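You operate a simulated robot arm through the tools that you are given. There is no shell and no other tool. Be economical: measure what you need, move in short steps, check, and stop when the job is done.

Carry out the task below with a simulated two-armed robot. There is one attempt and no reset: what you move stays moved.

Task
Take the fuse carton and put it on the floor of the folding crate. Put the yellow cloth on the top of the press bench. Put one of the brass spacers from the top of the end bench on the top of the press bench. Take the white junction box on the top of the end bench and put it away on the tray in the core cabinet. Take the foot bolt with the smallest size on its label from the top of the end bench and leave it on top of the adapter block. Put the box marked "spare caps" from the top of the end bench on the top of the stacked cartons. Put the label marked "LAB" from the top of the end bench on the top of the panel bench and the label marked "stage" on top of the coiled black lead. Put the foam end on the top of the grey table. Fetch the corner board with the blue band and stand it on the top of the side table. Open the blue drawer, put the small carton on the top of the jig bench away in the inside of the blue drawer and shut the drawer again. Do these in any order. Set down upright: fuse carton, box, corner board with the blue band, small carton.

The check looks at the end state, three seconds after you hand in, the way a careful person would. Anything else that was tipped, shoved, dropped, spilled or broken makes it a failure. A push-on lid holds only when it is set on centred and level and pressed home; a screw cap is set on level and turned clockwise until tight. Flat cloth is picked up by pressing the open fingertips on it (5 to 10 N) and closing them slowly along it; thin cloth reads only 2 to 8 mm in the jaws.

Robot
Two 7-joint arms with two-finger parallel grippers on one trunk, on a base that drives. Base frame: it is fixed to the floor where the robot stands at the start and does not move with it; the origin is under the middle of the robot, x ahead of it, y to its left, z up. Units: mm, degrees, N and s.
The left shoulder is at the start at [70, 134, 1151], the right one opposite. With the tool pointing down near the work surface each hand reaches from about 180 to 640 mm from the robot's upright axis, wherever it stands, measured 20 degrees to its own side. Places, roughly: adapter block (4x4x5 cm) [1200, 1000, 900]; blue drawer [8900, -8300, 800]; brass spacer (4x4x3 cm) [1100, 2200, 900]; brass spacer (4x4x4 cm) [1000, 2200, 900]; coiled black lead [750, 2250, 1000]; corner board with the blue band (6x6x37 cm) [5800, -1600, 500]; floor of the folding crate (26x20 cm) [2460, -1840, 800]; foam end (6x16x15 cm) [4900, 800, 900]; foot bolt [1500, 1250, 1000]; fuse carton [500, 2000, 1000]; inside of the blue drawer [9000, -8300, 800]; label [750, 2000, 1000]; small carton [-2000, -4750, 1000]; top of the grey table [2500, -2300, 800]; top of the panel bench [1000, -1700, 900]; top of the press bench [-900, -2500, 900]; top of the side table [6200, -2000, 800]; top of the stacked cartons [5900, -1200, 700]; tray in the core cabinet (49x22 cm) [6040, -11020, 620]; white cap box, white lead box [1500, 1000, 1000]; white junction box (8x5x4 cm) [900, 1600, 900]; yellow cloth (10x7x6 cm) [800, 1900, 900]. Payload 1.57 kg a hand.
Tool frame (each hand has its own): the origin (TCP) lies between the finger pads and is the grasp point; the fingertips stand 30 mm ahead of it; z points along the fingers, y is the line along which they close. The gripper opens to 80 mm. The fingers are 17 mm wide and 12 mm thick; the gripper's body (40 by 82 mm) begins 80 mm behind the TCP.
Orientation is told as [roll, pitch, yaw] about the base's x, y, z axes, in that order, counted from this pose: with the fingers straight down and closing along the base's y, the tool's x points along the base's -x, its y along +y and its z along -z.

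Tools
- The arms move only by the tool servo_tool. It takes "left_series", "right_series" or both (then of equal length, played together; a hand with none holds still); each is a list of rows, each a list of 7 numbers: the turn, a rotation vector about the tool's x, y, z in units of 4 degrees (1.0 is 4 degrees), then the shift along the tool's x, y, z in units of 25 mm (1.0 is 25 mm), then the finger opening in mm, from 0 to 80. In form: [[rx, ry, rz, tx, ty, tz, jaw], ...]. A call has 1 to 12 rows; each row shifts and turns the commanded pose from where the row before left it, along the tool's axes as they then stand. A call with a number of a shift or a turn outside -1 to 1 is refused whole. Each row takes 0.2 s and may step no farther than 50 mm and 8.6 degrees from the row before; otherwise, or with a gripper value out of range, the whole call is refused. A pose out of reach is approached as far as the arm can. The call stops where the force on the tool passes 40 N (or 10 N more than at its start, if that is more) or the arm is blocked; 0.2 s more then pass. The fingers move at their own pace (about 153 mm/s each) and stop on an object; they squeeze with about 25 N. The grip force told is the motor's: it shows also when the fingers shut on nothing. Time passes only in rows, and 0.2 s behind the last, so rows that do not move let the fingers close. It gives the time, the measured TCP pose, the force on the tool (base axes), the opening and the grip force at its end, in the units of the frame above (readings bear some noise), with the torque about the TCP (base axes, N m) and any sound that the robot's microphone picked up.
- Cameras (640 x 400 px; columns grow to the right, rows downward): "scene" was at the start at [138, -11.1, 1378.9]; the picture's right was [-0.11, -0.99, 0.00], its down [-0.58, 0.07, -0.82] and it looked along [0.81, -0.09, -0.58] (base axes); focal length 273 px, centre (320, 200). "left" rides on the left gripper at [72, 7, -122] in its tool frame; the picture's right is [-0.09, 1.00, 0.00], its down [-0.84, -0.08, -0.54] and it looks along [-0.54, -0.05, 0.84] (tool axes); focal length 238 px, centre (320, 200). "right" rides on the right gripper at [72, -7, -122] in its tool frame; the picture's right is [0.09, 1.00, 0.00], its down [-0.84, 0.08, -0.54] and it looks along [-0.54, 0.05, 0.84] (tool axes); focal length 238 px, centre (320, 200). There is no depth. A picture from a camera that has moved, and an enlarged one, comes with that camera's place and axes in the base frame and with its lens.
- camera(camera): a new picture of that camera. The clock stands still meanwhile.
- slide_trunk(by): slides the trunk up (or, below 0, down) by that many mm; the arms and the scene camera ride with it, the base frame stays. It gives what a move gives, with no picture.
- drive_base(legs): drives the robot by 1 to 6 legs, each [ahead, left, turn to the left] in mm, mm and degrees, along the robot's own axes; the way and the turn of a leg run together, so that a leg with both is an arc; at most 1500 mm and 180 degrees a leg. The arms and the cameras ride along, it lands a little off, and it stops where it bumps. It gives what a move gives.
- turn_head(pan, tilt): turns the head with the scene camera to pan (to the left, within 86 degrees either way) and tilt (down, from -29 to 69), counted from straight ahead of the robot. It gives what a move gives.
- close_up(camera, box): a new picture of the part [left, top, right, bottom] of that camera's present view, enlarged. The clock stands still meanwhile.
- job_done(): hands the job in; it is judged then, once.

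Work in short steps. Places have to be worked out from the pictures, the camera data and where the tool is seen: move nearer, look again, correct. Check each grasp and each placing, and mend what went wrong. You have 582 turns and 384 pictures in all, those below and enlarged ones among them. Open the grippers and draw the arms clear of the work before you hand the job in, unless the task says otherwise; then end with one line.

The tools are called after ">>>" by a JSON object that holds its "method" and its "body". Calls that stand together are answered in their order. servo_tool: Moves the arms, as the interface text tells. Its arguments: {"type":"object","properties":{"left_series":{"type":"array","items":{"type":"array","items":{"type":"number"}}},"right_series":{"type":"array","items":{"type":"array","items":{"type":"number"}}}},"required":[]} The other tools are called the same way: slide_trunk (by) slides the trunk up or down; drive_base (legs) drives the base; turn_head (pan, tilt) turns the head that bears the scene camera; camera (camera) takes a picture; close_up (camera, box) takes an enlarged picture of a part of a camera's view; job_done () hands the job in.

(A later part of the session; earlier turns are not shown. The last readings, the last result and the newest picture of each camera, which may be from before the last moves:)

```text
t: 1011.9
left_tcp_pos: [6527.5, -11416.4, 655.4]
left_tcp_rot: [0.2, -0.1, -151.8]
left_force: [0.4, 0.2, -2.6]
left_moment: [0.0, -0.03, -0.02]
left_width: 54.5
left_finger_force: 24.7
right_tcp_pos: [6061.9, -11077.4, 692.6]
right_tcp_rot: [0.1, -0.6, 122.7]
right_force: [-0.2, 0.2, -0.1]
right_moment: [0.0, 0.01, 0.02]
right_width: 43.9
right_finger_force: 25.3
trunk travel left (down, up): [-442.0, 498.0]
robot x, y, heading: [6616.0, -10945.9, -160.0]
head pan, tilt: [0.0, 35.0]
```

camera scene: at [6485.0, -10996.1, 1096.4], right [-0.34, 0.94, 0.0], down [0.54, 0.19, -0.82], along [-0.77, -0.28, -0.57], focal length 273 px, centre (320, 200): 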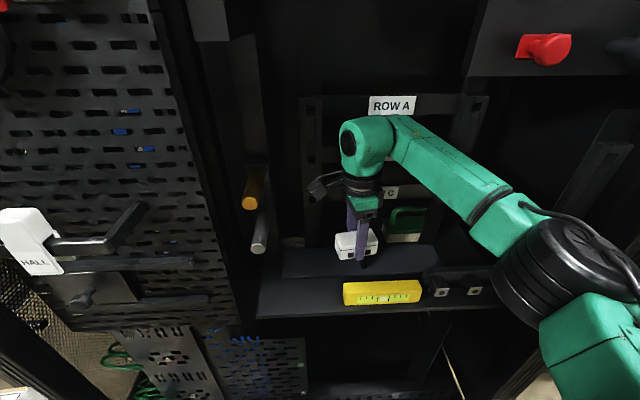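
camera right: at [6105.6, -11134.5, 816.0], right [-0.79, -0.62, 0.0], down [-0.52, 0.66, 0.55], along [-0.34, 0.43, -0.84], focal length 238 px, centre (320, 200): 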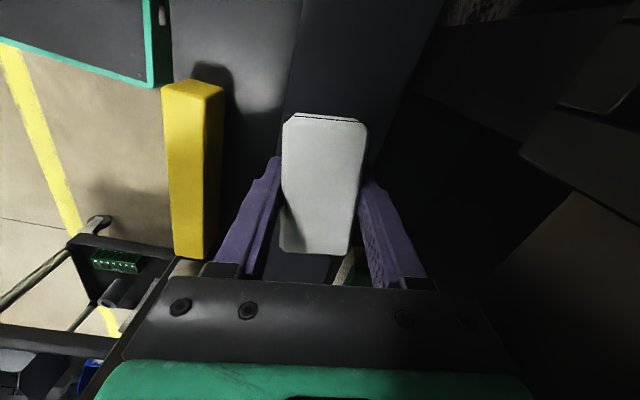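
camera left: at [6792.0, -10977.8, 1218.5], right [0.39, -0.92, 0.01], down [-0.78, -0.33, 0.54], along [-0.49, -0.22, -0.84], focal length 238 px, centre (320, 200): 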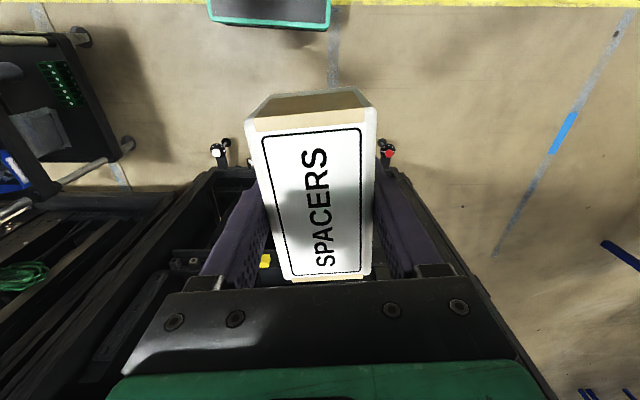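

>>> {"method": "servo_tool", "body": {"right_series": [[0, 0, 0, 0, 0, 0.12, 35], [0, 0, 0, 0, 0, 0, 35]]}}

>>> {"method": "close_up", "body": {"camera": "scene", "box": [300, 200, 420, 290]}}

```text
t: 1012.5
left_tcp_pos: [6528.2, -11416.1, 653.8]
left_tcp_rot: [0.2, -0.3, -151.8]
left_force: [0.5, 0.0, -2.4]
left_moment: [-0.02, 0.01, -0.02]
left_width: 54.6
left_finger_force: 25.5
right_tcp_pos: [6063.9, -11075.8, 690.8]
right_tcp_rot: [0.1, -0.4, 122.7]
right_force: [-3.2, -5.8, 13.1]
right_moment: [0.33, -0.05, 0.03]
right_width: 43.9
right_finger_force: 25.1
trunk travel left (down, up): [-442.0, 498.0]
robot x, y, heading: [6615.9, -10944.9, -160.1]
head pan, tilt: [0.0, 35.0]
```

```text
4.44 times, centred on (360, 245) of scene
camera zoom: at [6489.3, -10995.8, 1097.2], right [-0.34, 0.94, 0.0], down [0.54, 0.19, -0.82], along [-0.77, -0.28, -0.57], focal length 1213 px, centre (142, 0)
```

zoom: 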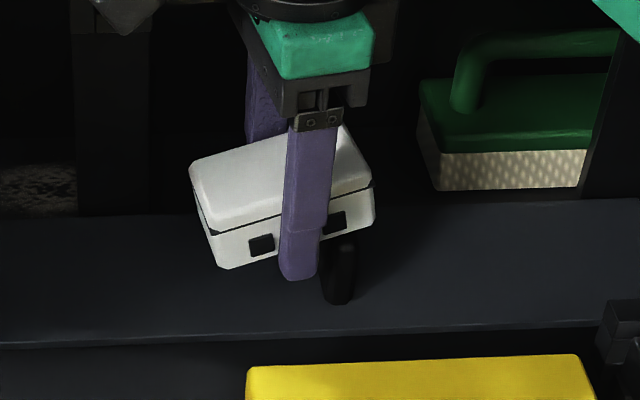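

A fixed black peg on the plate (≈(6075, -11043)) is under the box's right end. I raise 45 mm, shift 58 mm left, and lower again.

>>> {"method": "servo_tool", "body": {"right_series": [[0, 0, 0, 0, 0, -0.9, 35], [0, 0, 0, 0, 0, -0.9, 35], [0, 0, 0, 0.76, 0.16, 0, 35], [0, 0, 0, 0.76, 0.16, 0, 35], [0, 0, 0, 0.76, 0.16, 0, 35], [0, 0, 0, 0, 0, 0, 35]]}}

>>> {"method": "camera", "body": {"camera": "right"}}

>>> {"method": "close_up", "body": {"camera": "scene", "box": [260, 190, 440, 320]}}

```text
t: 1014.1
left_tcp_pos: [6517.6, -11410.0, 659.7]
left_tcp_rot: [0.8, 0.1, -152.5]
left_force: [-0.1, -1.0, -2.8]
left_moment: [0.03, 0.05, -0.01]
left_width: 54.9
left_finger_force: 24.8
right_tcp_pos: [6071.4, -11100.0, 710.5]
right_tcp_rot: [-2.8, 0.7, 119.4]
right_force: [0.5, -0.3, -3.6]
right_moment: [0.01, -0.03, -0.01]
right_width: 43.6
right_finger_force: 25.3
trunk travel left (down, up): [-442.0, 498.0]
robot x, y, heading: [6614.3, -10945.7, -160.8]
head pan, tilt: [0.0, 35.0]
stopped in row 6 (right hand): the arm was blocked; the commanded pose is now the measured one
```

```text
98 pictures are left
camera right: at [6105.5, -11162.7, 833.9], right [-0.82, -0.57, -0.05], down [-0.5, 0.68, 0.53], along [-0.27, 0.46, -0.85], focal length 238 px, centre (320, 200)
```

right: 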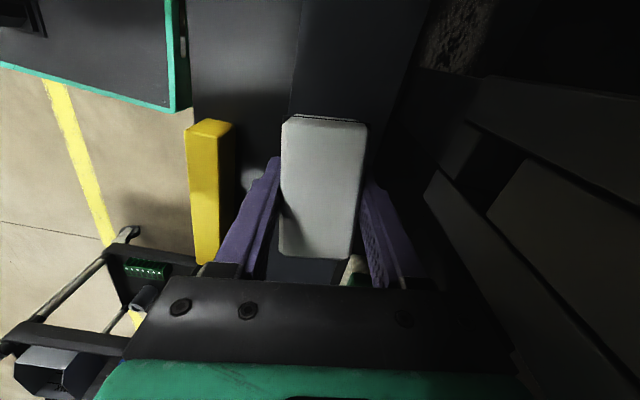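

```text
3.08 times, centred on (350, 255) of scene
camera zoom: at [6479.9, -10985.0, 1097.8], right [-0.33, 0.94, -0.01], down [0.55, 0.18, -0.82], along [-0.77, -0.27, -0.58], focal length 840 px, centre (228, 31)
```

zoom: 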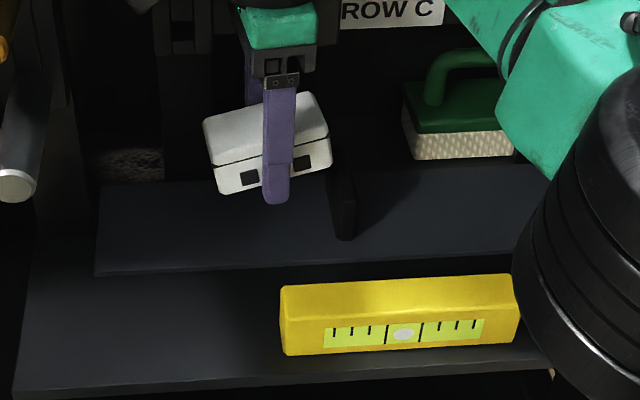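

The arm is blocked (elbow near the frame), with the box only just left of the peg. I shift the whole base left 45 mm instead.

>>> {"method": "drive_base", "body": {"legs": [[-10, 45, 0.7]]}}

>>> {"method": "camera", "body": {"camera": "scene"}}

```text
t: 1014.9
left_tcp_pos: [6526.5, -11421.8, 657.3]
left_tcp_rot: [0.4, 0.1, -152.8]
left_force: [1.2, -0.8, -0.7]
left_moment: [0.01, -0.03, 0.04]
left_width: 54.7
left_finger_force: 25.3
right_tcp_pos: [6072.1, -11101.5, 711.1]
right_tcp_rot: [-2.9, 0.5, 117.2]
right_force: [-0.1, -0.3, -2.5]
right_moment: [-0.01, -0.03, -0.02]
right_width: 44.0
right_finger_force: 24.7
trunk travel left (down, up): [-442.0, 498.0]
robot x, y, heading: [6623.4, -10960.6, -161.1]
head pan, tilt: [0.0, 35.0]
stopped in leg 1: the robot was blocked; the commanded pose is now the measured one
```

```text
96 pictures are left
camera scene: at [6491.5, -10999.5, 1096.9], right [-0.33, 0.95, 0.0], down [0.54, 0.18, -0.82], along [-0.77, -0.27, -0.57], focal length 273 px, centre (320, 200)
```

scene: 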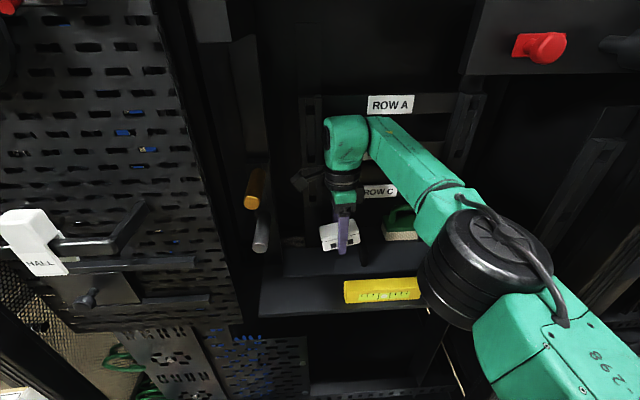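

The hand's camera meets the inner post on the left. I pull the hand back out, rotate it so the box lies front-to-back (camera toward me), and come in again left of the peg.

>>> {"method": "servo_tool", "body": {"right_series": [[-0.7, 0, 0, 0, -0.5, -0.8, 35], [0, 0, 0, 0, -0.9, 0, 35], [0, 0, 0, 0, -0.9, 0, 35], [0, 0, 0, 0, -0.9, 0, 35], [0, 0, 0, 0, -0.9, 0, 35], [0, 0, 0, 0, -0.9, 0, 35], [0, 0, 0, 0, -0.9, 0, 35]]}}

>>> {"method": "camera", "body": {"camera": "scene"}}

```text
t: 1016.5
left_tcp_pos: [6526.9, -11425.4, 654.5]
left_tcp_rot: [0.4, 0.0, -152.6]
left_force: [0.6, -0.1, -0.8]
left_moment: [-0.02, 0.01, 0.0]
left_width: 54.7
left_finger_force: 24.6
right_tcp_pos: [6204.6, -11039.9, 731.1]
right_tcp_rot: [0.0, 0.1, 117.9]
right_force: [0.6, 0.4, -1.4]
right_moment: [-0.02, 0.01, -0.02]
right_width: 43.6
right_finger_force: 24.8
trunk travel left (down, up): [-442.0, 498.0]
robot x, y, heading: [6622.0, -10958.5, -160.7]
head pan, tilt: [0.0, 35.0]
```

```text
95 pictures are left
camera scene: at [6492.5, -11004.8, 1096.5], right [-0.33, 0.94, 0.0], down [0.54, 0.19, -0.82], along [-0.77, -0.27, -0.57], focal length 273 px, centre (320, 200)
```

scene: 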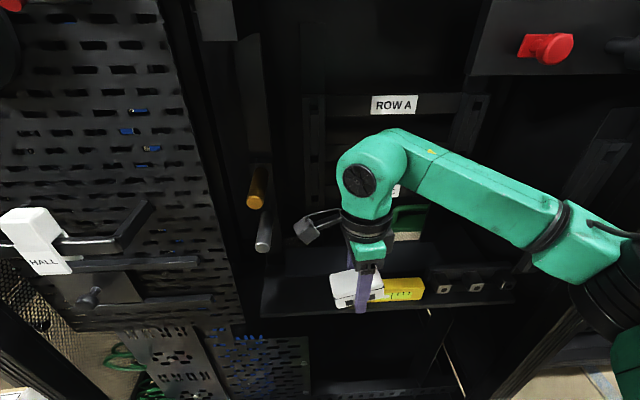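

>>> {"method": "servo_tool", "body": {"right_series": [[0, 0, -1, 0, 0, 0, 35], [0, 0, -1, 0, 0, 0, 35], [0, 0, -1, 0, 0, 0, 35], [0, 0, -1, 0, 0, 0, 35], [0, 0, -1, 0, 0, 0, 35], [0, 0, -1, 0, 0, 0, 35], [0, 0, -1, 0, 0, 0, 35], [0, 0, -1, 0, 0, 0, 35], [0, 0, -1, 0, 0, 0, 35], [0, 0, -1, 0, 0, 0, 35], [0, 0, -1, 0, 0, 0, 35], [0, 0, -1, 0, 0, 0, 35]]}}

>>> {"method": "servo_tool", "body": {"right_series": [[0, 0, -1, 0, 0, 0, 35], [0, 0, -1, 0, 0, 0, 35], [0, 0, -1, 0, 0, 0, 35], [0, 0, -1, 0, 0, 0, 35], [0, 0, -1, 0, 0, 0, 35], [0, 0, -1, 0, 0, 0, 35], [0, 0, -1, 0, 0, 0, 35], [0, 0, -1, 0, 0, 0, 35]]}}

>>> {"method": "camera", "body": {"camera": "scene"}}

>>> {"method": "camera", "body": {"camera": "right"}}

```text
t: 1019.1
left_tcp_pos: [6527.2, -11427.0, 654.0]
left_tcp_rot: [0.3, 0.1, -152.6]
left_force: [0.5, 0.6, -1.6]
left_moment: [0.01, 0.02, -0.01]
left_width: 54.8
left_finger_force: 25.3
right_tcp_pos: [6204.2, -11040.9, 732.3]
right_tcp_rot: [0.0, 0.1, 166.1]
right_force: [0.0, 0.2, -2.2]
right_moment: [0.0, -0.02, 0.04]
right_width: 43.8
right_finger_force: 25.2
trunk travel left (down, up): [-442.0, 498.0]
robot x, y, heading: [6622.3, -10958.5, -160.6]
head pan, tilt: [0.0, 35.0]
```

```text
t: 1020.9
left_tcp_pos: [6528.5, -11425.2, 654.4]
left_tcp_rot: [0.3, 0.1, -152.5]
left_force: [0.3, -0.4, -1.5]
left_moment: [-0.05, 0.01, 0.03]
left_width: 54.7
left_finger_force: 24.3
right_tcp_pos: [6203.9, -11040.4, 731.9]
right_tcp_rot: [0.1, 0.1, -162.1]
right_force: [-0.4, -0.4, -1.6]
right_moment: [-0.01, 0.0, 0.01]
right_width: 43.7
right_finger_force: 24.9
trunk travel left (down, up): [-442.0, 498.0]
robot x, y, heading: [6625.7, -10955.3, -160.8]
head pan, tilt: [0.0, 35.0]
```

```text
94 pictures are left
camera scene: at [6492.2, -11005.2, 1096.4], right [-0.33, 0.94, 0.0], down [0.54, 0.19, -0.82], along [-0.77, -0.27, -0.57], focal length 273 px, centre (320, 200)
```

scene: 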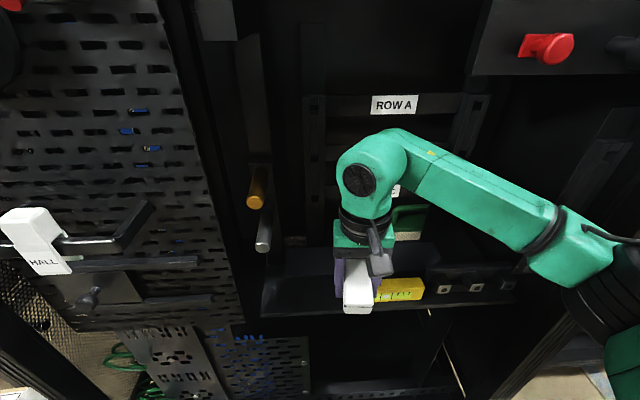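

```text
93 pictures are left
camera right: at [6269.0, -11012.6, 854.4], right [0.4, -0.92, 0.0], down [-0.77, -0.33, 0.54], along [-0.5, -0.21, -0.84], focal length 238 px, centre (320, 200)
```

right: 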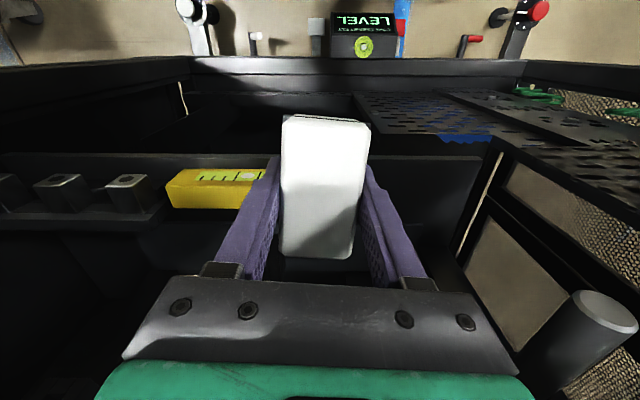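

Now the camera faces me. I move in: 140 mm deeper and 25 mm left, over the rear plate left of the peg.

>>> {"method": "servo_tool", "body": {"right_series": [[0, 0, 0, 0, 0.5, 0, 35], [0, 0, 0, -0.5, 0.5, 0, 35], [0, 0, 0, -0.9, 0, 0, 35], [0, 0, 0, -0.9, 0, 0, 35], [0, 0, 0, -0.9, 0, 0, 35], [0, 0, 0, -0.9, 0, 0, 35], [0, 0, 0, -0.9, 0, 0, 35], [0, 0, 0, -0.6, 0, 0, 35], [0, 0, 0, 0, 0, 0, 35]]}}

>>> {"method": "camera", "body": {"camera": "scene"}}

>>> {"method": "camera", "body": {"camera": "right"}}

```text
t: 1022.9
left_tcp_pos: [6527.9, -11425.9, 655.4]
left_tcp_rot: [0.3, 0.0, -152.8]
left_force: [-0.4, 0.1, -2.6]
left_moment: [0.0, -0.02, -0.02]
left_width: 54.7
left_finger_force: 24.9
right_tcp_pos: [6078.7, -11108.8, 731.6]
right_tcp_rot: [-0.1, 0.3, -161.9]
right_force: [-0.2, 0.5, -1.6]
right_moment: [-0.01, -0.01, -0.02]
right_width: 43.5
right_finger_force: 25.1
trunk travel left (down, up): [-442.0, 498.0]
robot x, y, heading: [6623.9, -10954.1, -160.9]
head pan, tilt: [0.0, 35.0]
```

```text
92 pictures are left
camera scene: at [6492.1, -11005.0, 1096.4], right [-0.33, 0.94, 0.0], down [0.54, 0.19, -0.82], along [-0.77, -0.27, -0.57], focal length 273 px, centre (320, 200)
```

scene: 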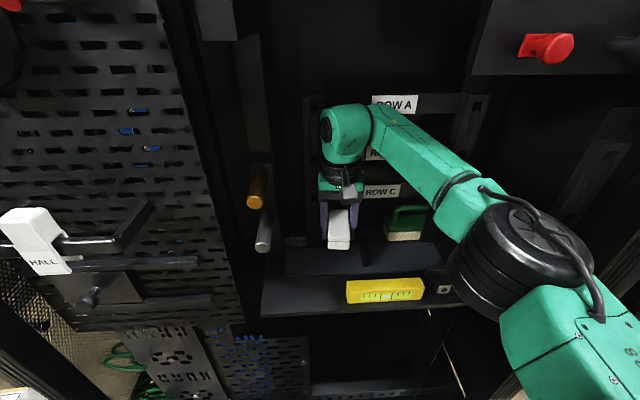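

```text
91 pictures are left
camera right: at [6144.1, -11079.3, 854.4], right [0.39, -0.92, 0.0], down [-0.77, -0.33, 0.54], along [-0.5, -0.21, -0.84], focal length 238 px, centre (320, 200)
```

right: 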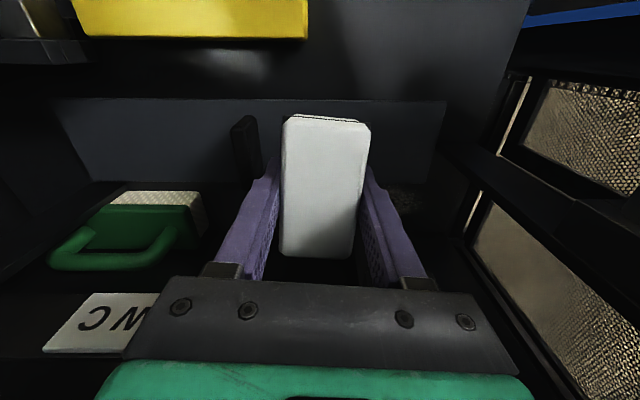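

The box is above the plate, peg to one side with clearance. I lower in small steps.

>>> {"method": "servo_tool", "body": {"right_series": [[0, 0, 0, 0, 0, 0.6, 35], [0, 0, 0, 0, 0, 0.4, 35], [0, 0, 0, 0, 0, 0.2, 35], [0, 0, 0, 0, 0, 0, 35]]}}

>>> {"method": "servo_tool", "body": {"right_series": [[0, 0, 0, 0, 0, 0.2, 35], [0, 0, 0, 0, 0, 0, 35]]}}

>>> {"method": "close_up", "body": {"camera": "scene", "box": [270, 180, 430, 310]}}

```text
t: 1023.9
left_tcp_pos: [6527.9, -11425.3, 653.8]
left_tcp_rot: [0.3, 0.0, -152.5]
left_force: [-1.6, 0.0, -1.1]
left_moment: [0.02, 0.0, 0.02]
left_width: 54.8
left_finger_force: 24.6
right_tcp_pos: [6079.4, -11108.3, 701.4]
right_tcp_rot: [0.0, 0.0, -162.1]
right_force: [-0.8, 0.0, -2.6]
right_moment: [0.03, 0.03, 0.0]
right_width: 43.9
right_finger_force: 25.4
trunk travel left (down, up): [-442.0, 498.0]
robot x, y, heading: [6621.6, -10958.6, -161.1]
head pan, tilt: [0.0, 35.0]
```

```text
t: 1024.5
left_tcp_pos: [6527.9, -11425.8, 653.7]
left_tcp_rot: [0.3, 0.1, -152.7]
left_force: [0.1, 0.5, -0.8]
left_moment: [0.02, 0.01, -0.03]
left_width: 54.6
left_finger_force: 24.7
right_tcp_pos: [6078.5, -11108.5, 695.9]
right_tcp_rot: [0.2, 0.1, -162.2]
right_force: [-0.8, -0.4, -2.0]
right_moment: [0.0, -0.02, 0.02]
right_width: 43.9
right_finger_force: 24.7
trunk travel left (down, up): [-442.0, 498.0]
robot x, y, heading: [6623.5, -10960.0, -160.8]
head pan, tilt: [0.0, 35.0]
```

```text
3.08 times, centred on (350, 245) of scene
camera zoom: at [6492.2, -11005.2, 1096.4], right [-0.33, 0.94, 0.0], down [0.54, 0.19, -0.82], along [-0.77, -0.27, -0.57], focal length 840 px, centre (228, 62)
```

zoom: 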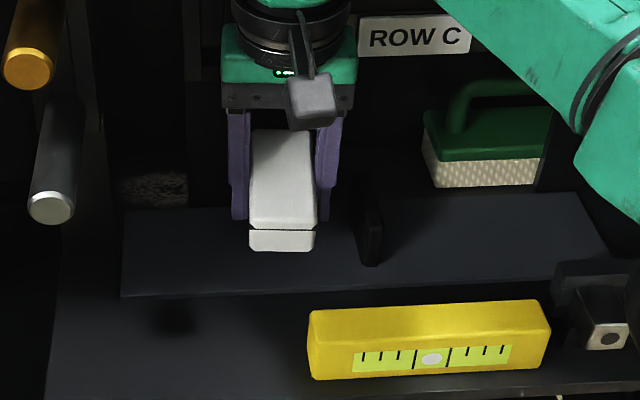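

>>> {"method": "servo_tool", "body": {"right_series": [[0, 0, 0, 0, 0, 0.2, 35], [0, 0, 0, 0, 0, 0, 35]]}}

>>> {"method": "servo_tool", "body": {"right_series": [[0, 0, 0, 0, 0, 0.15, 35], [0, 0, 0, 0, 0, 0, 35]]}}

>>> {"method": "servo_tool", "body": {"right_series": [[0, 0, 0, 0, 0, 0.15, 35], [0, 0, 0, 0, 0, 0, 35]]}}

```text
t: 1025.1
left_tcp_pos: [6527.0, -11425.6, 655.0]
left_tcp_rot: [0.3, 0.1, -152.7]
left_force: [-0.3, 0.0, -1.9]
left_moment: [-0.01, -0.02, 0.04]
left_width: 54.7
left_finger_force: 24.8
right_tcp_pos: [6078.0, -11107.7, 691.0]
right_tcp_rot: [0.2, 0.1, -162.1]
right_force: [0.0, 0.2, -1.7]
right_moment: [-0.02, 0.0, 0.03]
right_width: 43.7
right_finger_force: 25.2
trunk travel left (down, up): [-442.0, 498.0]
robot x, y, heading: [6619.3, -10958.6, -160.6]
head pan, tilt: [0.0, 35.0]
```

```text
t: 1025.7
left_tcp_pos: [6529.4, -11426.0, 654.0]
left_tcp_rot: [0.4, 0.1, -152.6]
left_force: [-0.2, -0.3, -2.3]
left_moment: [-0.05, 0.0, 0.0]
left_width: 54.8
left_finger_force: 25.3
right_tcp_pos: [6078.6, -11108.0, 687.7]
right_tcp_rot: [0.0, 0.2, -162.0]
right_force: [-0.4, 0.9, -1.5]
right_moment: [-0.03, 0.01, 0.01]
right_width: 43.8
right_finger_force: 24.8
trunk travel left (down, up): [-442.0, 498.0]
robot x, y, heading: [6620.9, -10960.2, -160.8]
head pan, tilt: [0.0, 35.0]
```

```text
t: 1026.3
left_tcp_pos: [6528.6, -11425.3, 654.5]
left_tcp_rot: [0.3, 0.1, -152.6]
left_force: [-0.4, 0.0, -1.0]
left_moment: [0.0, -0.02, -0.01]
left_width: 54.6
left_finger_force: 24.9
right_tcp_pos: [6078.6, -11108.4, 683.7]
right_tcp_rot: [0.0, 0.0, -162.1]
right_force: [0.0, -0.6, -2.2]
right_moment: [-0.01, -0.02, -0.02]
right_width: 43.7
right_finger_force: 24.9
trunk travel left (down, up): [-442.0, 498.0]
robot x, y, heading: [6622.8, -10958.5, -160.7]
head pan, tilt: [0.0, 35.0]
```

>>> {"method": "servo_tool", "body": {"right_series": [[0, 0, 0, 0, 0, 0.15, 35], [0, 0, 0, 0, 0, 0, 35]]}}

>>> {"method": "servo_tool", "body": {"right_series": [[0, 0, 0, 0, 0, 0.15, 35], [0, 0, 0, 0, 0, 0, 35]]}}

>>> {"method": "servo_tool", "body": {"right_series": [[0, 0, 0, 0, 0, 0.15, 35], [0, 0, 0, 0, 0, 0, 35]]}}

```text
t: 1026.9
left_tcp_pos: [6526.9, -11425.7, 654.8]
left_tcp_rot: [0.4, 0.1, -152.5]
left_force: [-0.4, 0.7, -2.0]
left_moment: [0.02, 0.01, 0.02]
left_width: 54.8
left_finger_force: 25.6
right_tcp_pos: [6079.2, -11108.0, 680.1]
right_tcp_rot: [0.0, 0.2, -162.1]
right_force: [0.4, 0.3, -1.7]
right_moment: [0.02, -0.04, -0.01]
right_width: 43.9
right_finger_force: 25.8
trunk travel left (down, up): [-442.0, 498.0]
robot x, y, heading: [6623.8, -10958.3, -161.0]
head pan, tilt: [0.0, 35.0]
```

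```text
t: 1027.5
left_tcp_pos: [6527.6, -11425.6, 653.9]
left_tcp_rot: [0.3, 0.1, -152.6]
left_force: [-0.8, 0.7, -1.5]
left_moment: [0.04, 0.0, -0.01]
left_width: 54.7
left_finger_force: 25.1
right_tcp_pos: [6078.4, -11108.0, 676.1]
right_tcp_rot: [0.1, 0.1, -162.2]
right_force: [-0.4, 0.7, -1.3]
right_moment: [0.0, 0.01, -0.03]
right_width: 43.6
right_finger_force: 25.1
trunk travel left (down, up): [-442.0, 498.0]
robot x, y, heading: [6619.8, -10955.6, -160.6]
head pan, tilt: [0.0, 35.0]
```

```text
t: 1028.1
left_tcp_pos: [6526.5, -11424.8, 653.2]
left_tcp_rot: [0.3, 0.1, -152.6]
left_force: [0.1, 0.3, -1.8]
left_moment: [0.02, 0.0, 0.0]
left_width: 54.6
left_finger_force: 25.2
right_tcp_pos: [6078.8, -11108.7, 670.8]
right_tcp_rot: [0.0, 0.0, -162.0]
right_force: [0.1, 0.3, -1.4]
right_moment: [-0.04, -0.03, -0.01]
right_width: 43.8
right_finger_force: 24.6
trunk travel left (down, up): [-442.0, 498.0]
robot x, y, heading: [6620.5, -10957.2, -160.6]
head pan, tilt: [0.0, 35.0]
```

>>> {"method": "close_up", "body": {"camera": "scene", "box": [290, 190, 410, 290]}}

>>> {"method": "servo_tool", "body": {"right_series": [[0, 0, 0, 0, 0, 0.12, 35], [0, 0, 0, 0, 0, 0, 35]]}}

>>> {"method": "servo_tool", "body": {"right_series": [[0, 0, 0, 0, 0, 0.12, 35], [0, 0, 0, 0, 0, 0, 35]]}}

```text
4.00 times, centred on (350, 240) of scene
camera zoom: at [6492.1, -11005.2, 1096.4], right [-0.33, 0.94, 0.0], down [0.54, 0.19, -0.82], along [-0.77, -0.27, -0.57], focal length 1091 px, centre (200, 40)
```

zoom: 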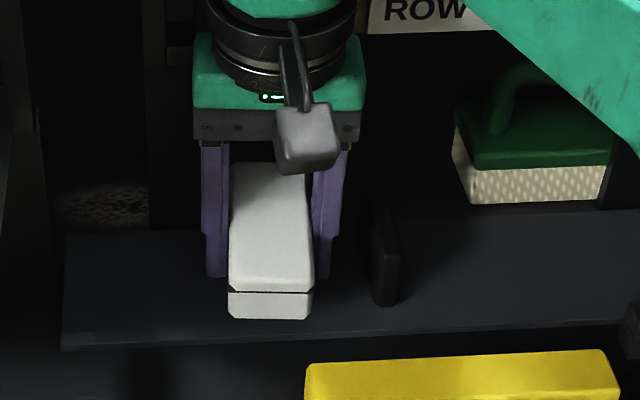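

```text
t: 1028.7
left_tcp_pos: [6527.2, -11424.7, 654.6]
left_tcp_rot: [0.4, 0.1, -152.6]
left_force: [0.1, 1.0, -1.3]
left_moment: [0.0, -0.04, 0.0]
left_width: 54.6
left_finger_force: 24.9
right_tcp_pos: [6078.7, -11108.0, 668.7]
right_tcp_rot: [0.0, 0.1, -162.1]
right_force: [-0.6, 0.9, -1.0]
right_moment: [0.03, 0.01, 0.0]
right_width: 43.5
right_finger_force: 25.0
trunk travel left (down, up): [-442.0, 498.0]
robot x, y, heading: [6623.6, -10955.8, -160.8]
head pan, tilt: [0.0, 35.0]
```

```text
t: 1029.3
left_tcp_pos: [6528.5, -11425.8, 653.4]
left_tcp_rot: [0.2, 0.2, -152.7]
left_force: [0.0, -0.2, -2.5]
left_moment: [-0.03, 0.0, 0.0]
left_width: 54.8
left_finger_force: 24.8
right_tcp_pos: [6079.3, -11107.6, 666.7]
right_tcp_rot: [0.0, 0.1, -162.1]
right_force: [0.1, -0.2, -1.7]
right_moment: [0.0, -0.01, 0.0]
right_width: 44.0
right_finger_force: 24.8
trunk travel left (down, up): [-442.0, 498.0]
robot x, y, heading: [6623.8, -10956.6, -160.8]
head pan, tilt: [0.0, 35.0]
```

>>> {"method": "servo_tool", "body": {"right_series": [[0, 0, 0, 0, 0, 0.15, 35], [0, 0, 0, 0, 0, 0.15, 35], [0, 0, 0, 0, 0, 0, 35]]}}

>>> {"method": "servo_tool", "body": {"right_series": [[0, 0, 0, 0, 0, 0.15, 35], [0, 0, 0, 0, 0, 0.15, 35], [0, 0, 0, 0, 0, 0, 35]]}}

>>> {"method": "close_up", "body": {"camera": "scene", "box": [290, 190, 410, 290]}}

```text
t: 1030.1
left_tcp_pos: [6526.9, -11425.5, 653.9]
left_tcp_rot: [0.3, 0.1, -152.6]
left_force: [-0.6, 0.2, -0.7]
left_moment: [0.0, -0.01, 0.03]
left_width: 54.4
left_finger_force: 25.4
right_tcp_pos: [6079.0, -11108.2, 659.0]
right_tcp_rot: [0.0, 0.1, -162.2]
right_force: [0.3, 0.2, -2.0]
right_moment: [0.02, 0.04, -0.01]
right_width: 43.8
right_finger_force: 25.2
trunk travel left (down, up): [-442.0, 498.0]
robot x, y, heading: [6619.7, -10955.9, -160.7]
head pan, tilt: [0.0, 35.0]
```

```text
t: 1030.9
left_tcp_pos: [6529.9, -11425.0, 656.4]
left_tcp_rot: [0.2, -0.1, -152.6]
left_force: [0.1, -0.6, -1.4]
left_moment: [0.0, 0.01, 0.04]
left_width: 54.9
left_finger_force: 25.1
right_tcp_pos: [6078.8, -11107.3, 656.3]
right_tcp_rot: [0.2, -0.5, -162.2]
right_force: [-13.8, -0.7, 34.2]
right_moment: [0.65, 0.29, 0.4]
right_width: 43.8
right_finger_force: 24.9
trunk travel left (down, up): [-442.0, 498.0]
robot x, y, heading: [6620.4, -10960.6, -161.0]
head pan, tilt: [0.0, 35.0]
```

```text
4.00 times, centred on (350, 240) of scene
camera zoom: at [6495.7, -11003.9, 1097.5], right [-0.33, 0.94, 0.0], down [0.54, 0.19, -0.82], along [-0.78, -0.27, -0.57], focal length 1091 px, centre (200, 40)
```

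zoom: 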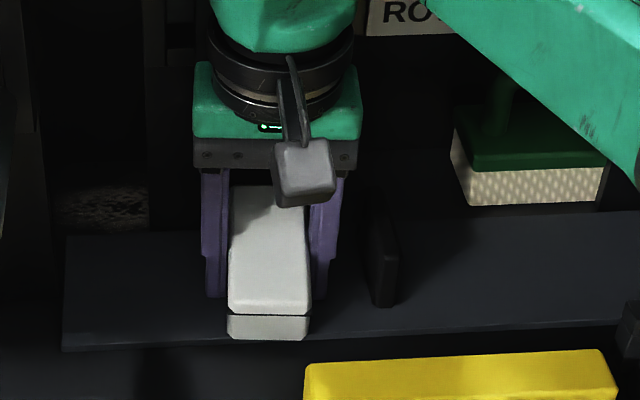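

Contact: the box rests on the plate with its front end at the plate's edge. I ease up 2 mm and open.

>>> {"method": "servo_tool", "body": {"right_series": [[0, 0, 0, -0.1, 0, -0.1, 35], [0, 0, 0, 0, 0, 0, 50], [0, 0, 0, 0, 0, 0, 56], [0, 0, 0, 0, 0, 0, 56]]}}

>>> {"method": "close_up", "body": {"camera": "scene", "box": [290, 190, 410, 290]}}

>>> {"method": "camera", "body": {"camera": "right"}}

```text
t: 1031.9
left_tcp_pos: [6530.0, -11426.1, 653.4]
left_tcp_rot: [0.1, -0.1, -152.5]
left_force: [-0.2, -0.8, -1.1]
left_moment: [0.02, 0.03, 0.01]
left_width: 54.5
left_finger_force: 25.1
right_tcp_pos: [6080.2, -11110.2, 656.9]
right_tcp_rot: [0.1, -0.1, -161.9]
right_force: [5.1, -8.1, 22.2]
right_moment: [0.17, -0.02, 0.03]
right_width: 49.7
right_finger_force: 0.1
trunk travel left (down, up): [-442.0, 498.0]
robot x, y, heading: [6620.3, -10957.8, -160.8]
head pan, tilt: [0.0, 35.0]
```

```text
4.00 times, centred on (350, 240) of scene
camera zoom: at [6496.8, -11005.8, 1097.0], right [-0.33, 0.94, 0.0], down [0.54, 0.19, -0.82], along [-0.78, -0.27, -0.57], focal length 1091 px, centre (200, 40)
```

zoom: 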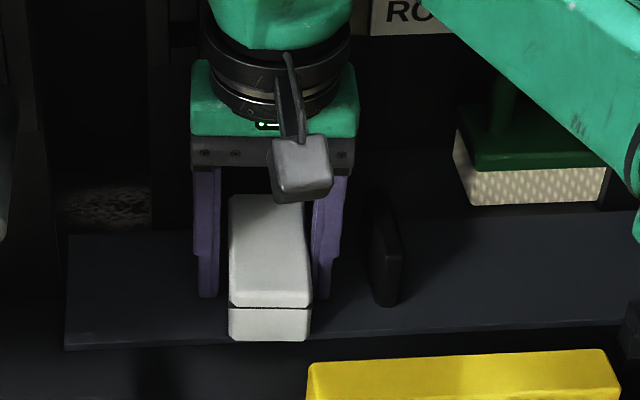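

```text
86 pictures are left
camera right: at [6145.7, -11081.7, 778.6], right [0.4, -0.92, 0.0], down [-0.77, -0.33, 0.54], along [-0.5, -0.22, -0.84], focal length 238 px, centre (320, 200)
```

right: 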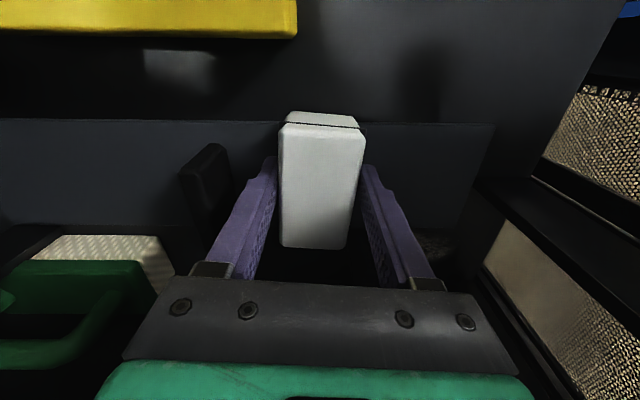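

The box has settled flat on the plate. I rise gently and check.

>>> {"method": "servo_tool", "body": {"right_series": [[0, 0, 0, 0, 0, -0.3, 56], [0, 0, 0, 0, 0, -0.5, 60], [0, 0, 0, 0, 0, -0.7, 60], [0, 0, 0, 0, 0, -0.7, 60], [0, 0, 0, 0, 0, -0.5, 60], [0, 0, 0, 0, 0, 0, 60]]}}

>>> {"method": "close_up", "body": {"camera": "scene", "box": [270, 180, 430, 310]}}

>>> {"method": "camera", "body": {"camera": "right"}}

```text
t: 1033.3
left_tcp_pos: [6527.2, -11425.8, 654.9]
left_tcp_rot: [0.3, 0.1, -152.6]
left_force: [-0.3, 1.0, -1.7]
left_moment: [0.0, -0.02, 0.0]
left_width: 54.7
left_finger_force: 25.0
right_tcp_pos: [6076.1, -11109.0, 721.2]
right_tcp_rot: [0.1, 0.1, -162.1]
right_force: [0.1, -0.4, -0.8]
right_moment: [-0.02, -0.02, 0.04]
right_width: 59.9
right_finger_force: 0.0
trunk travel left (down, up): [-442.0, 498.0]
robot x, y, heading: [6623.0, -10958.1, -161.0]
head pan, tilt: [0.0, 35.0]
```

```text
3.08 times, centred on (350, 245) of scene
camera zoom: at [6492.3, -11005.2, 1096.4], right [-0.33, 0.94, 0.0], down [0.54, 0.19, -0.82], along [-0.77, -0.27, -0.57], focal length 840 px, centre (228, 62)
```

zoom: 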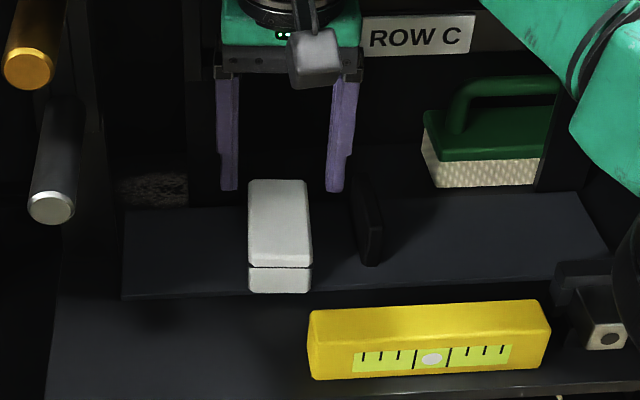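

```text
84 pictures are left
camera right: at [6141.4, -11080.6, 844.3], right [0.39, -0.92, 0.0], down [-0.77, -0.33, 0.54], along [-0.5, -0.21, -0.84], focal length 238 px, centre (320, 200)
```

right: 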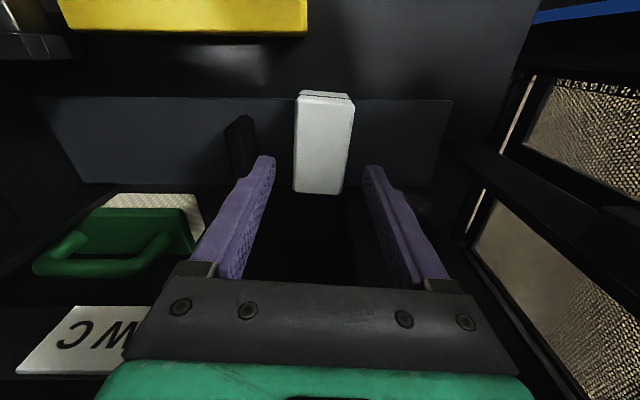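

The junction box sits flat on the tray. I pull the hand straight out and back the robot away.

>>> {"method": "servo_tool", "body": {"right_series": [[0, 0, 0, 0, 0, -0.5, 60], [0, 0, 0, 0.9, 0, 0, 60], [0, 0, 0, 0.9, 0, 0, 60], [0, 0, 0, 0.9, 0, 0, 60], [0, 0, 0, 0.9, 0, 0, 60], [0, 0, 0, 0.9, 0, 0, 60], [0, 0, 0, 0.9, 0, 0, 60]]}}

>>> {"method": "drive_base", "body": {"legs": [[-600, 0, 0]]}}

>>> {"method": "camera", "body": {"camera": "scene"}}

```text
t: 1034.9
left_tcp_pos: [6529.1, -11426.3, 654.4]
left_tcp_rot: [0.3, 0.1, -152.6]
left_force: [0.1, -0.7, -2.2]
left_moment: [0.04, -0.02, 0.03]
left_width: 54.4
left_finger_force: 24.9
right_tcp_pos: [6205.3, -11066.5, 734.4]
right_tcp_rot: [0.1, 0.1, -162.0]
right_force: [-0.5, 0.7, 0.3]
right_moment: [-0.04, 0.01, -0.01]
right_width: 59.8
right_finger_force: 0.1
trunk travel left (down, up): [-442.0, 498.0]
robot x, y, heading: [6620.9, -10962.3, -160.7]
head pan, tilt: [0.0, 35.0]
```

```text
t: 1038.3
left_tcp_pos: [7097.1, -11228.8, 654.3]
left_tcp_rot: [0.3, 0.0, -153.0]
left_force: [-0.1, 0.5, -1.1]
left_moment: [0.0, 0.05, 0.01]
left_width: 54.8
left_finger_force: 24.8
right_tcp_pos: [6775.7, -10867.5, 734.2]
right_tcp_rot: [0.0, 0.0, -162.4]
right_force: [0.3, 0.0, 0.3]
right_moment: [-0.01, -0.02, 0.02]
right_width: 60.2
right_finger_force: 0.1
trunk travel left (down, up): [-442.0, 498.0]
robot x, y, heading: [7192.4, -10765.7, -161.2]
head pan, tilt: [0.0, 35.0]
```

```text
83 pictures are left
camera scene: at [7063.2, -10807.9, 1096.5], right [-0.32, 0.95, 0.0], down [0.54, 0.18, -0.82], along [-0.78, -0.26, -0.57], focal length 273 px, centre (320, 200)
```

scene: 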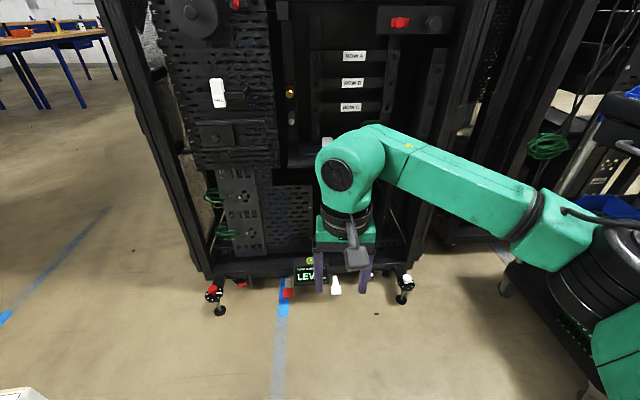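

Next the blue drawer. I raise the trunk, drive to it and face the bench.

>>> {"method": "slide_trunk", "body": {"by": 280}}

>>> {"method": "drive_base", "body": {"legs": [[0, 0, -127.9], [1200, 0, 0], [1150, 0, 0], [0, 0, -51]]}}

>>> {"method": "turn_head", "body": {"pan": -5, "tilt": 35}}

>>> {"method": "camera", "body": {"camera": "scene"}}

```text
t: 1041.2
left_tcp_pos: [7094.1, -11227.6, 932.9]
left_tcp_rot: [0.4, 0.1, -153.0]
left_force: [0.3, 0.7, -0.4]
left_moment: [-0.03, 0.01, 0.02]
left_width: 54.7
left_finger_force: 24.9
right_tcp_pos: [6775.1, -10867.3, 1014.2]
right_tcp_rot: [0.0, 0.1, -162.5]
right_force: [-0.2, 0.7, 1.9]
right_moment: [0.0, 0.0, 0.01]
right_width: 59.9
right_finger_force: 0.0
trunk travel left (down, up): [-722.0, 218.0]
robot x, y, heading: [7194.3, -10761.8, -161.5]
head pan, tilt: [0.0, 35.0]
```

```text
t: 1060.3
left_tcp_pos: [8063.6, -8072.1, 935.2]
left_tcp_rot: [0.3, 0.1, 28.1]
left_force: [0.3, 0.0, -1.4]
left_moment: [0.01, 0.01, 0.0]
left_width: 54.4
left_finger_force: 24.8
right_tcp_pos: [8392.1, -8426.3, 1014.2]
right_tcp_rot: [0.0, 0.1, 18.6]
right_force: [0.0, 0.1, -0.1]
right_moment: [0.0, -0.01, -0.02]
right_width: 59.9
right_finger_force: 0.0
trunk travel left (down, up): [-722.0, 218.0]
robot x, y, heading: [7974.7, -8540.6, 20.0]
head pan, tilt: [0.0, 35.0]
```

```text
t: 1061.0
left_tcp_pos: [8065.1, -8072.0, 934.6]
left_tcp_rot: [0.3, 0.1, 28.2]
left_force: [-0.9, -0.9, -1.5]
left_moment: [0.01, -0.01, 0.03]
left_width: 54.7
left_finger_force: 24.9
right_tcp_pos: [8390.3, -8427.3, 1014.5]
right_tcp_rot: [0.0, 0.1, 18.7]
right_force: [0.0, -0.3, -0.2]
right_moment: [-0.03, 0.02, 0.02]
right_width: 60.2
right_finger_force: 0.1
trunk travel left (down, up): [-722.0, 218.0]
robot x, y, heading: [7974.3, -8541.9, 20.0]
head pan, tilt: [-5.0, 35.0]
```

```text
82 pictures are left
camera scene: at [8108.0, -8501.5, 1376.5], right [0.26, -0.97, 0.0], down [-0.55, -0.15, -0.82], along [0.79, 0.21, -0.57], focal length 273 px, centre (320, 200)
```

scene: 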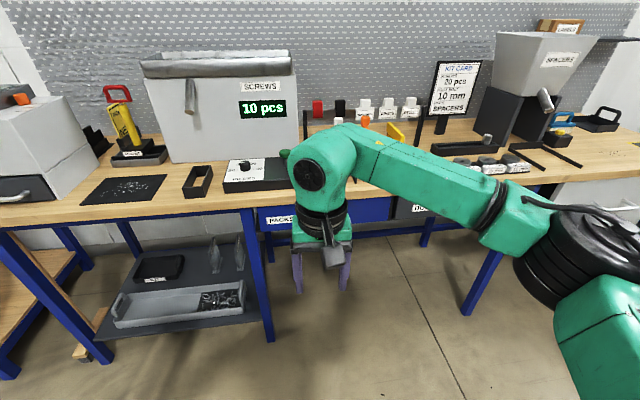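

The drawer front spans from ≈(8740, -8122) to (8885, -8558), centre (8812, -8340). I move the right hand aside to see the handle.

>>> {"method": "servo_tool", "body": {"right_series": [[0, 0, 0, 0, -0.9, 0, 60], [0, 0, 0, 0, -0.9, 0, 60], [0, 0, 0, 0, -0.9, 0, 60], [0, 0, 0, 0, -0.9, 0, 60], [0, 0, 0, 0, -0.9, 0, 60], [0, 0, 0, 0, -0.9, 0, 60], [0, 0, 0, 0, -0.9, 0, 60]]}}

>>> {"method": "close_up", "body": {"camera": "scene", "box": [240, 170, 440, 270]}}

```text
t: 1062.6
left_tcp_pos: [8065.2, -8071.6, 934.8]
left_tcp_rot: [0.3, 0.0, 28.2]
left_force: [0.8, -0.5, -0.9]
left_moment: [0.0, -0.03, 0.02]
left_width: 54.7
left_finger_force: 25.5
right_tcp_pos: [8440.2, -8576.6, 1014.4]
right_tcp_rot: [0.1, 0.1, 18.7]
right_force: [-0.3, 0.7, 0.5]
right_moment: [0.02, 0.01, 0.0]
right_width: 60.1
right_finger_force: 0.0
trunk travel left (down, up): [-722.0, 218.0]
robot x, y, heading: [7974.4, -8538.6, 19.9]
head pan, tilt: [-5.0, 35.0]
```

```text
3.20 times, centred on (340, 220) of scene
camera zoom: at [8108.0, -8502.8, 1376.5], right [0.26, -0.97, 0.0], down [-0.55, -0.15, -0.82], along [0.79, 0.21, -0.57], focal length 873 px, centre (256, 136)
```

zoom: 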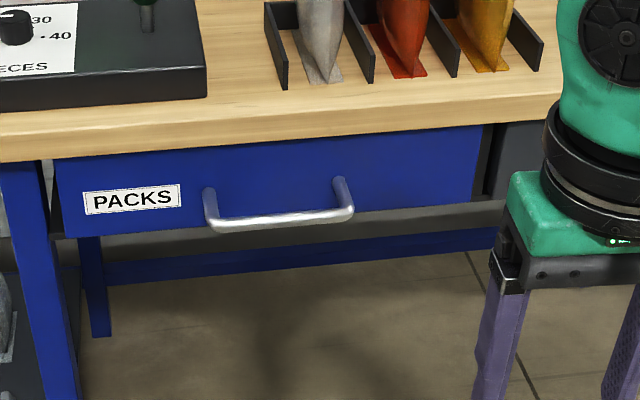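

The bar handle is centred at ≈(8773, -8353, 792), with ~50 mm clearance behind. I rotate the right hand to close front-to-back and advance 330 mm.

>>> {"method": "servo_tool", "body": {"right_series": [[0, 0, 1, 0, 0, 0, 50], [0, 0, 1, 0, 0, 0, 50], [0, 0, 1, 0, 0, 0, 50], [0, 0, 1, 0, 0, 0, 50], [0, 0, 1, 0, 0, 0, 50], [0, 0, 1, 0, 0, 0, 50], [0, 0, 1, 0, 0, 0, 50], [0, 0, 1, 0, 0, 0, 50], [0, 0, 1, 0, 0, 0, 50], [0, 0, 1, 0, 0, 0, 50], [0, 0, 1, 0, 0, 0, 50], [0, 0, 1, 0, 0, 0, 50]]}}

>>> {"method": "servo_tool", "body": {"right_series": [[0, 0, 1, 0, 0, 0, 50], [0, 0, 1, 0, 0, 0, 50], [0, 0, 1, 0, 0, 0, 50], [0, 0, 1, 0, 0, 0, 50], [0, 0, 1, 0, 0, 0, 50], [0, 0, 1, 0, 0, 0, 50], [0, 0, 1, 0, 0, 0, 50], [0, 0, 1, 0, 0, 0, 50], [0, 0, 1, 0, 0, 0, 50], [0, 0, 1, 0, 0, 0, 50]]}}

>>> {"method": "drive_base", "body": {"legs": [[290, 0, 0]]}}

>>> {"method": "camera", "body": {"camera": "right"}}

>>> {"method": "camera", "body": {"camera": "scene"}}

```text
t: 1065.2
left_tcp_pos: [8064.8, -8072.1, 934.8]
left_tcp_rot: [0.3, 0.2, 28.2]
left_force: [-0.2, 0.5, -1.5]
left_moment: [0.01, 0.0, 0.02]
left_width: 54.7
left_finger_force: 24.7
right_tcp_pos: [8442.0, -8575.8, 1014.4]
right_tcp_rot: [0.1, 0.0, -29.5]
right_force: [-1.2, -1.2, -0.7]
right_moment: [-0.01, 0.0, 0.03]
right_width: 50.1
right_finger_force: 0.0
trunk travel left (down, up): [-722.0, 218.0]
robot x, y, heading: [7974.3, -8540.5, 19.9]
head pan, tilt: [-5.0, 35.0]
```

```text
t: 1067.4
left_tcp_pos: [8063.7, -8072.2, 934.5]
left_tcp_rot: [0.3, 0.1, 28.1]
left_force: [-0.1, -0.1, -0.9]
left_moment: [0.0, 0.03, -0.03]
left_width: 54.7
left_finger_force: 25.3
right_tcp_pos: [8441.6, -8576.5, 1014.1]
right_tcp_rot: [-0.1, 0.1, -69.4]
right_force: [-0.7, 0.0, 0.0]
right_moment: [0.02, 0.02, 0.01]
right_width: 50.0
right_finger_force: 0.1
trunk travel left (down, up): [-722.0, 218.0]
robot x, y, heading: [7977.1, -8536.3, 19.9]
head pan, tilt: [-5.0, 35.0]
```

```text
t: 1069.4
left_tcp_pos: [8338.8, -7973.1, 934.4]
left_tcp_rot: [0.4, 0.0, 28.1]
left_force: [-0.5, -0.6, -2.8]
left_moment: [-0.01, -0.01, -0.01]
left_width: 54.7
left_finger_force: 24.8
right_tcp_pos: [8716.7, -8477.1, 1014.8]
right_tcp_rot: [-0.2, 0.2, -69.5]
right_force: [0.6, -0.3, -0.5]
right_moment: [0.03, 0.0, 0.02]
right_width: 50.2
right_finger_force: 0.1
trunk travel left (down, up): [-722.0, 218.0]
robot x, y, heading: [8249.6, -8439.8, 20.0]
head pan, tilt: [-5.0, 35.0]
```

```text
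80 pictures are left
camera right: at [8683.9, -8412.4, 1137.0], right [0.9, 0.44, 0.0], down [0.37, -0.76, 0.54], along [0.24, -0.49, -0.84], focal length 238 px, centre (320, 200)
```

right: 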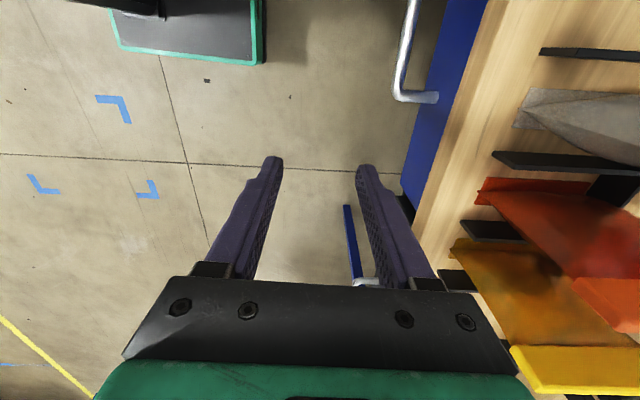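

```text
79 pictures are left
camera scene: at [8382.1, -8402.6, 1376.6], right [0.26, -0.97, 0.0], down [-0.55, -0.15, -0.82], along [0.79, 0.21, -0.57], focal length 273 px, centre (320, 200)
```

scene: 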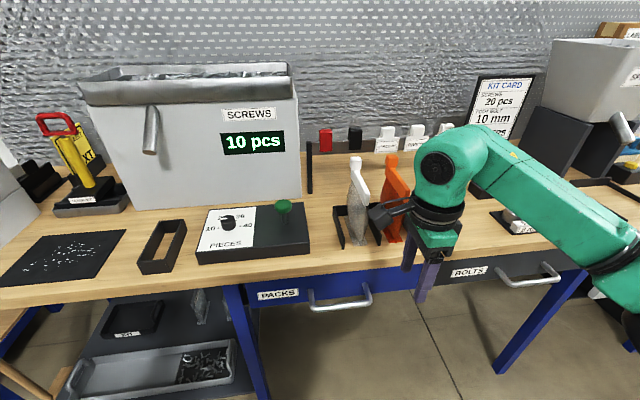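

I move above the handle bar and descend partway.

>>> {"method": "servo_tool", "body": {"right_series": [[0, 0, 0, 0.83, 0.95, 0, 50], [0, 0, 0, 0.83, 0.95, 0, 50], [0, 0, 0, 0.83, 0.95, 0, 50], [0, 0, 0, 0.83, 0.95, 0, 50], [0, 0, 0, 0, 0, 1, 50], [0, 0, 0, 0, 0, 1, 50], [0, 0, 0, 0, 0, 1, 50], [0, 0, 0, 0, 0, 1, 50], [0, 0, 0, 0, 0, 1, 50], [0, 0, 0, 0, 0, 0, 50]]}}

>>> {"method": "camera", "body": {"camera": "right"}}

```text
t: 1071.6
left_tcp_pos: [8337.8, -7973.2, 934.4]
left_tcp_rot: [0.3, 0.1, 28.1]
left_force: [-0.4, -0.3, -0.3]
left_moment: [0.0, -0.04, -0.02]
left_width: 54.7
left_finger_force: 24.9
right_tcp_pos: [8775.8, -8365.6, 887.6]
right_tcp_rot: [-0.1, 0.1, -69.4]
right_force: [0.1, 0.0, -0.6]
right_moment: [0.02, -0.01, -0.01]
right_width: 49.7
right_finger_force: 0.1
trunk travel left (down, up): [-722.0, 218.0]
robot x, y, heading: [8251.2, -8439.5, 20.1]
head pan, tilt: [-5.0, 35.0]
```

```text
78 pictures are left
camera right: at [8743.3, -8301.2, 1011.0], right [0.9, 0.44, 0.0], down [0.37, -0.76, 0.54], along [0.23, -0.49, -0.84], focal length 238 px, centre (320, 200)
```

right: 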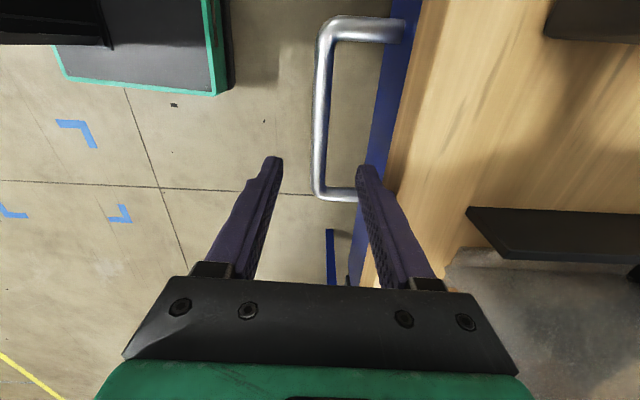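

Aligned over the bar. I lower the fingers around it and close.

>>> {"method": "servo_tool", "body": {"right_series": [[0, 0, 0, 0, 0, 1, 50], [0, 0, 0, 0, 0, 1, 50], [0, 0, 0, 0, 0, 1, 50], [0, 0, 0, 0, 0, 0.6, 50], [0, 0, 0, 0, 0, 0, 50]]}}

>>> {"method": "camera", "body": {"camera": "right"}}

>>> {"method": "close_up", "body": {"camera": "scene", "box": [230, 220, 470, 340]}}

```text
t: 1072.8
left_tcp_pos: [8337.6, -7972.7, 934.4]
left_tcp_rot: [0.4, 0.1, 28.1]
left_force: [-0.5, 0.1, -2.5]
left_moment: [-0.02, -0.02, 0.01]
left_width: 54.9
left_finger_force: 24.9
right_tcp_pos: [8775.2, -8367.0, 799.1]
right_tcp_rot: [-0.2, 0.0, -69.5]
right_force: [-0.2, -0.3, 0.1]
right_moment: [0.0, -0.01, -0.03]
right_width: 49.9
right_finger_force: 0.1
trunk travel left (down, up): [-722.0, 218.0]
robot x, y, heading: [8249.9, -8438.4, 19.9]
head pan, tilt: [-5.0, 35.0]
```

```text
77 pictures are left
camera right: at [8743.5, -8301.2, 922.1], right [0.9, 0.44, 0.0], down [0.37, -0.76, 0.54], along [0.24, -0.49, -0.84], focal length 238 px, centre (320, 200)
```

right: 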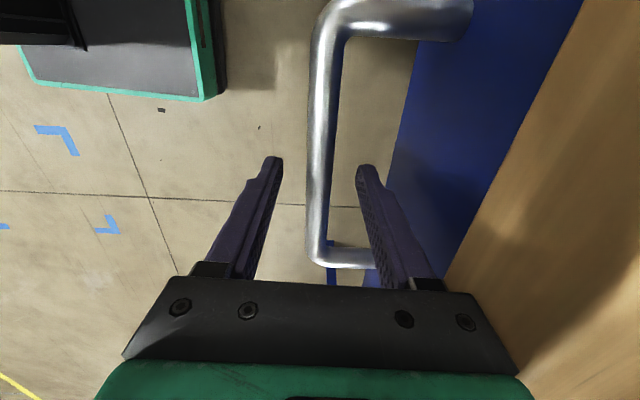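

```text
2.67 times, centred on (350, 280) of scene
camera zoom: at [8382.7, -8402.3, 1376.5], right [0.26, -0.97, 0.0], down [-0.55, -0.15, -0.82], along [0.79, 0.21, -0.57], focal length 728 px, centre (240, -13)
```

zoom: 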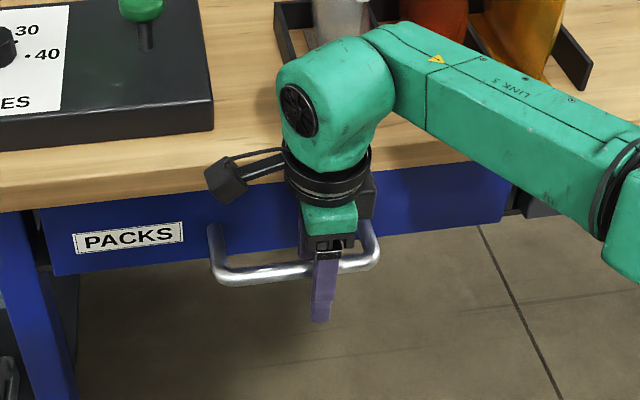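

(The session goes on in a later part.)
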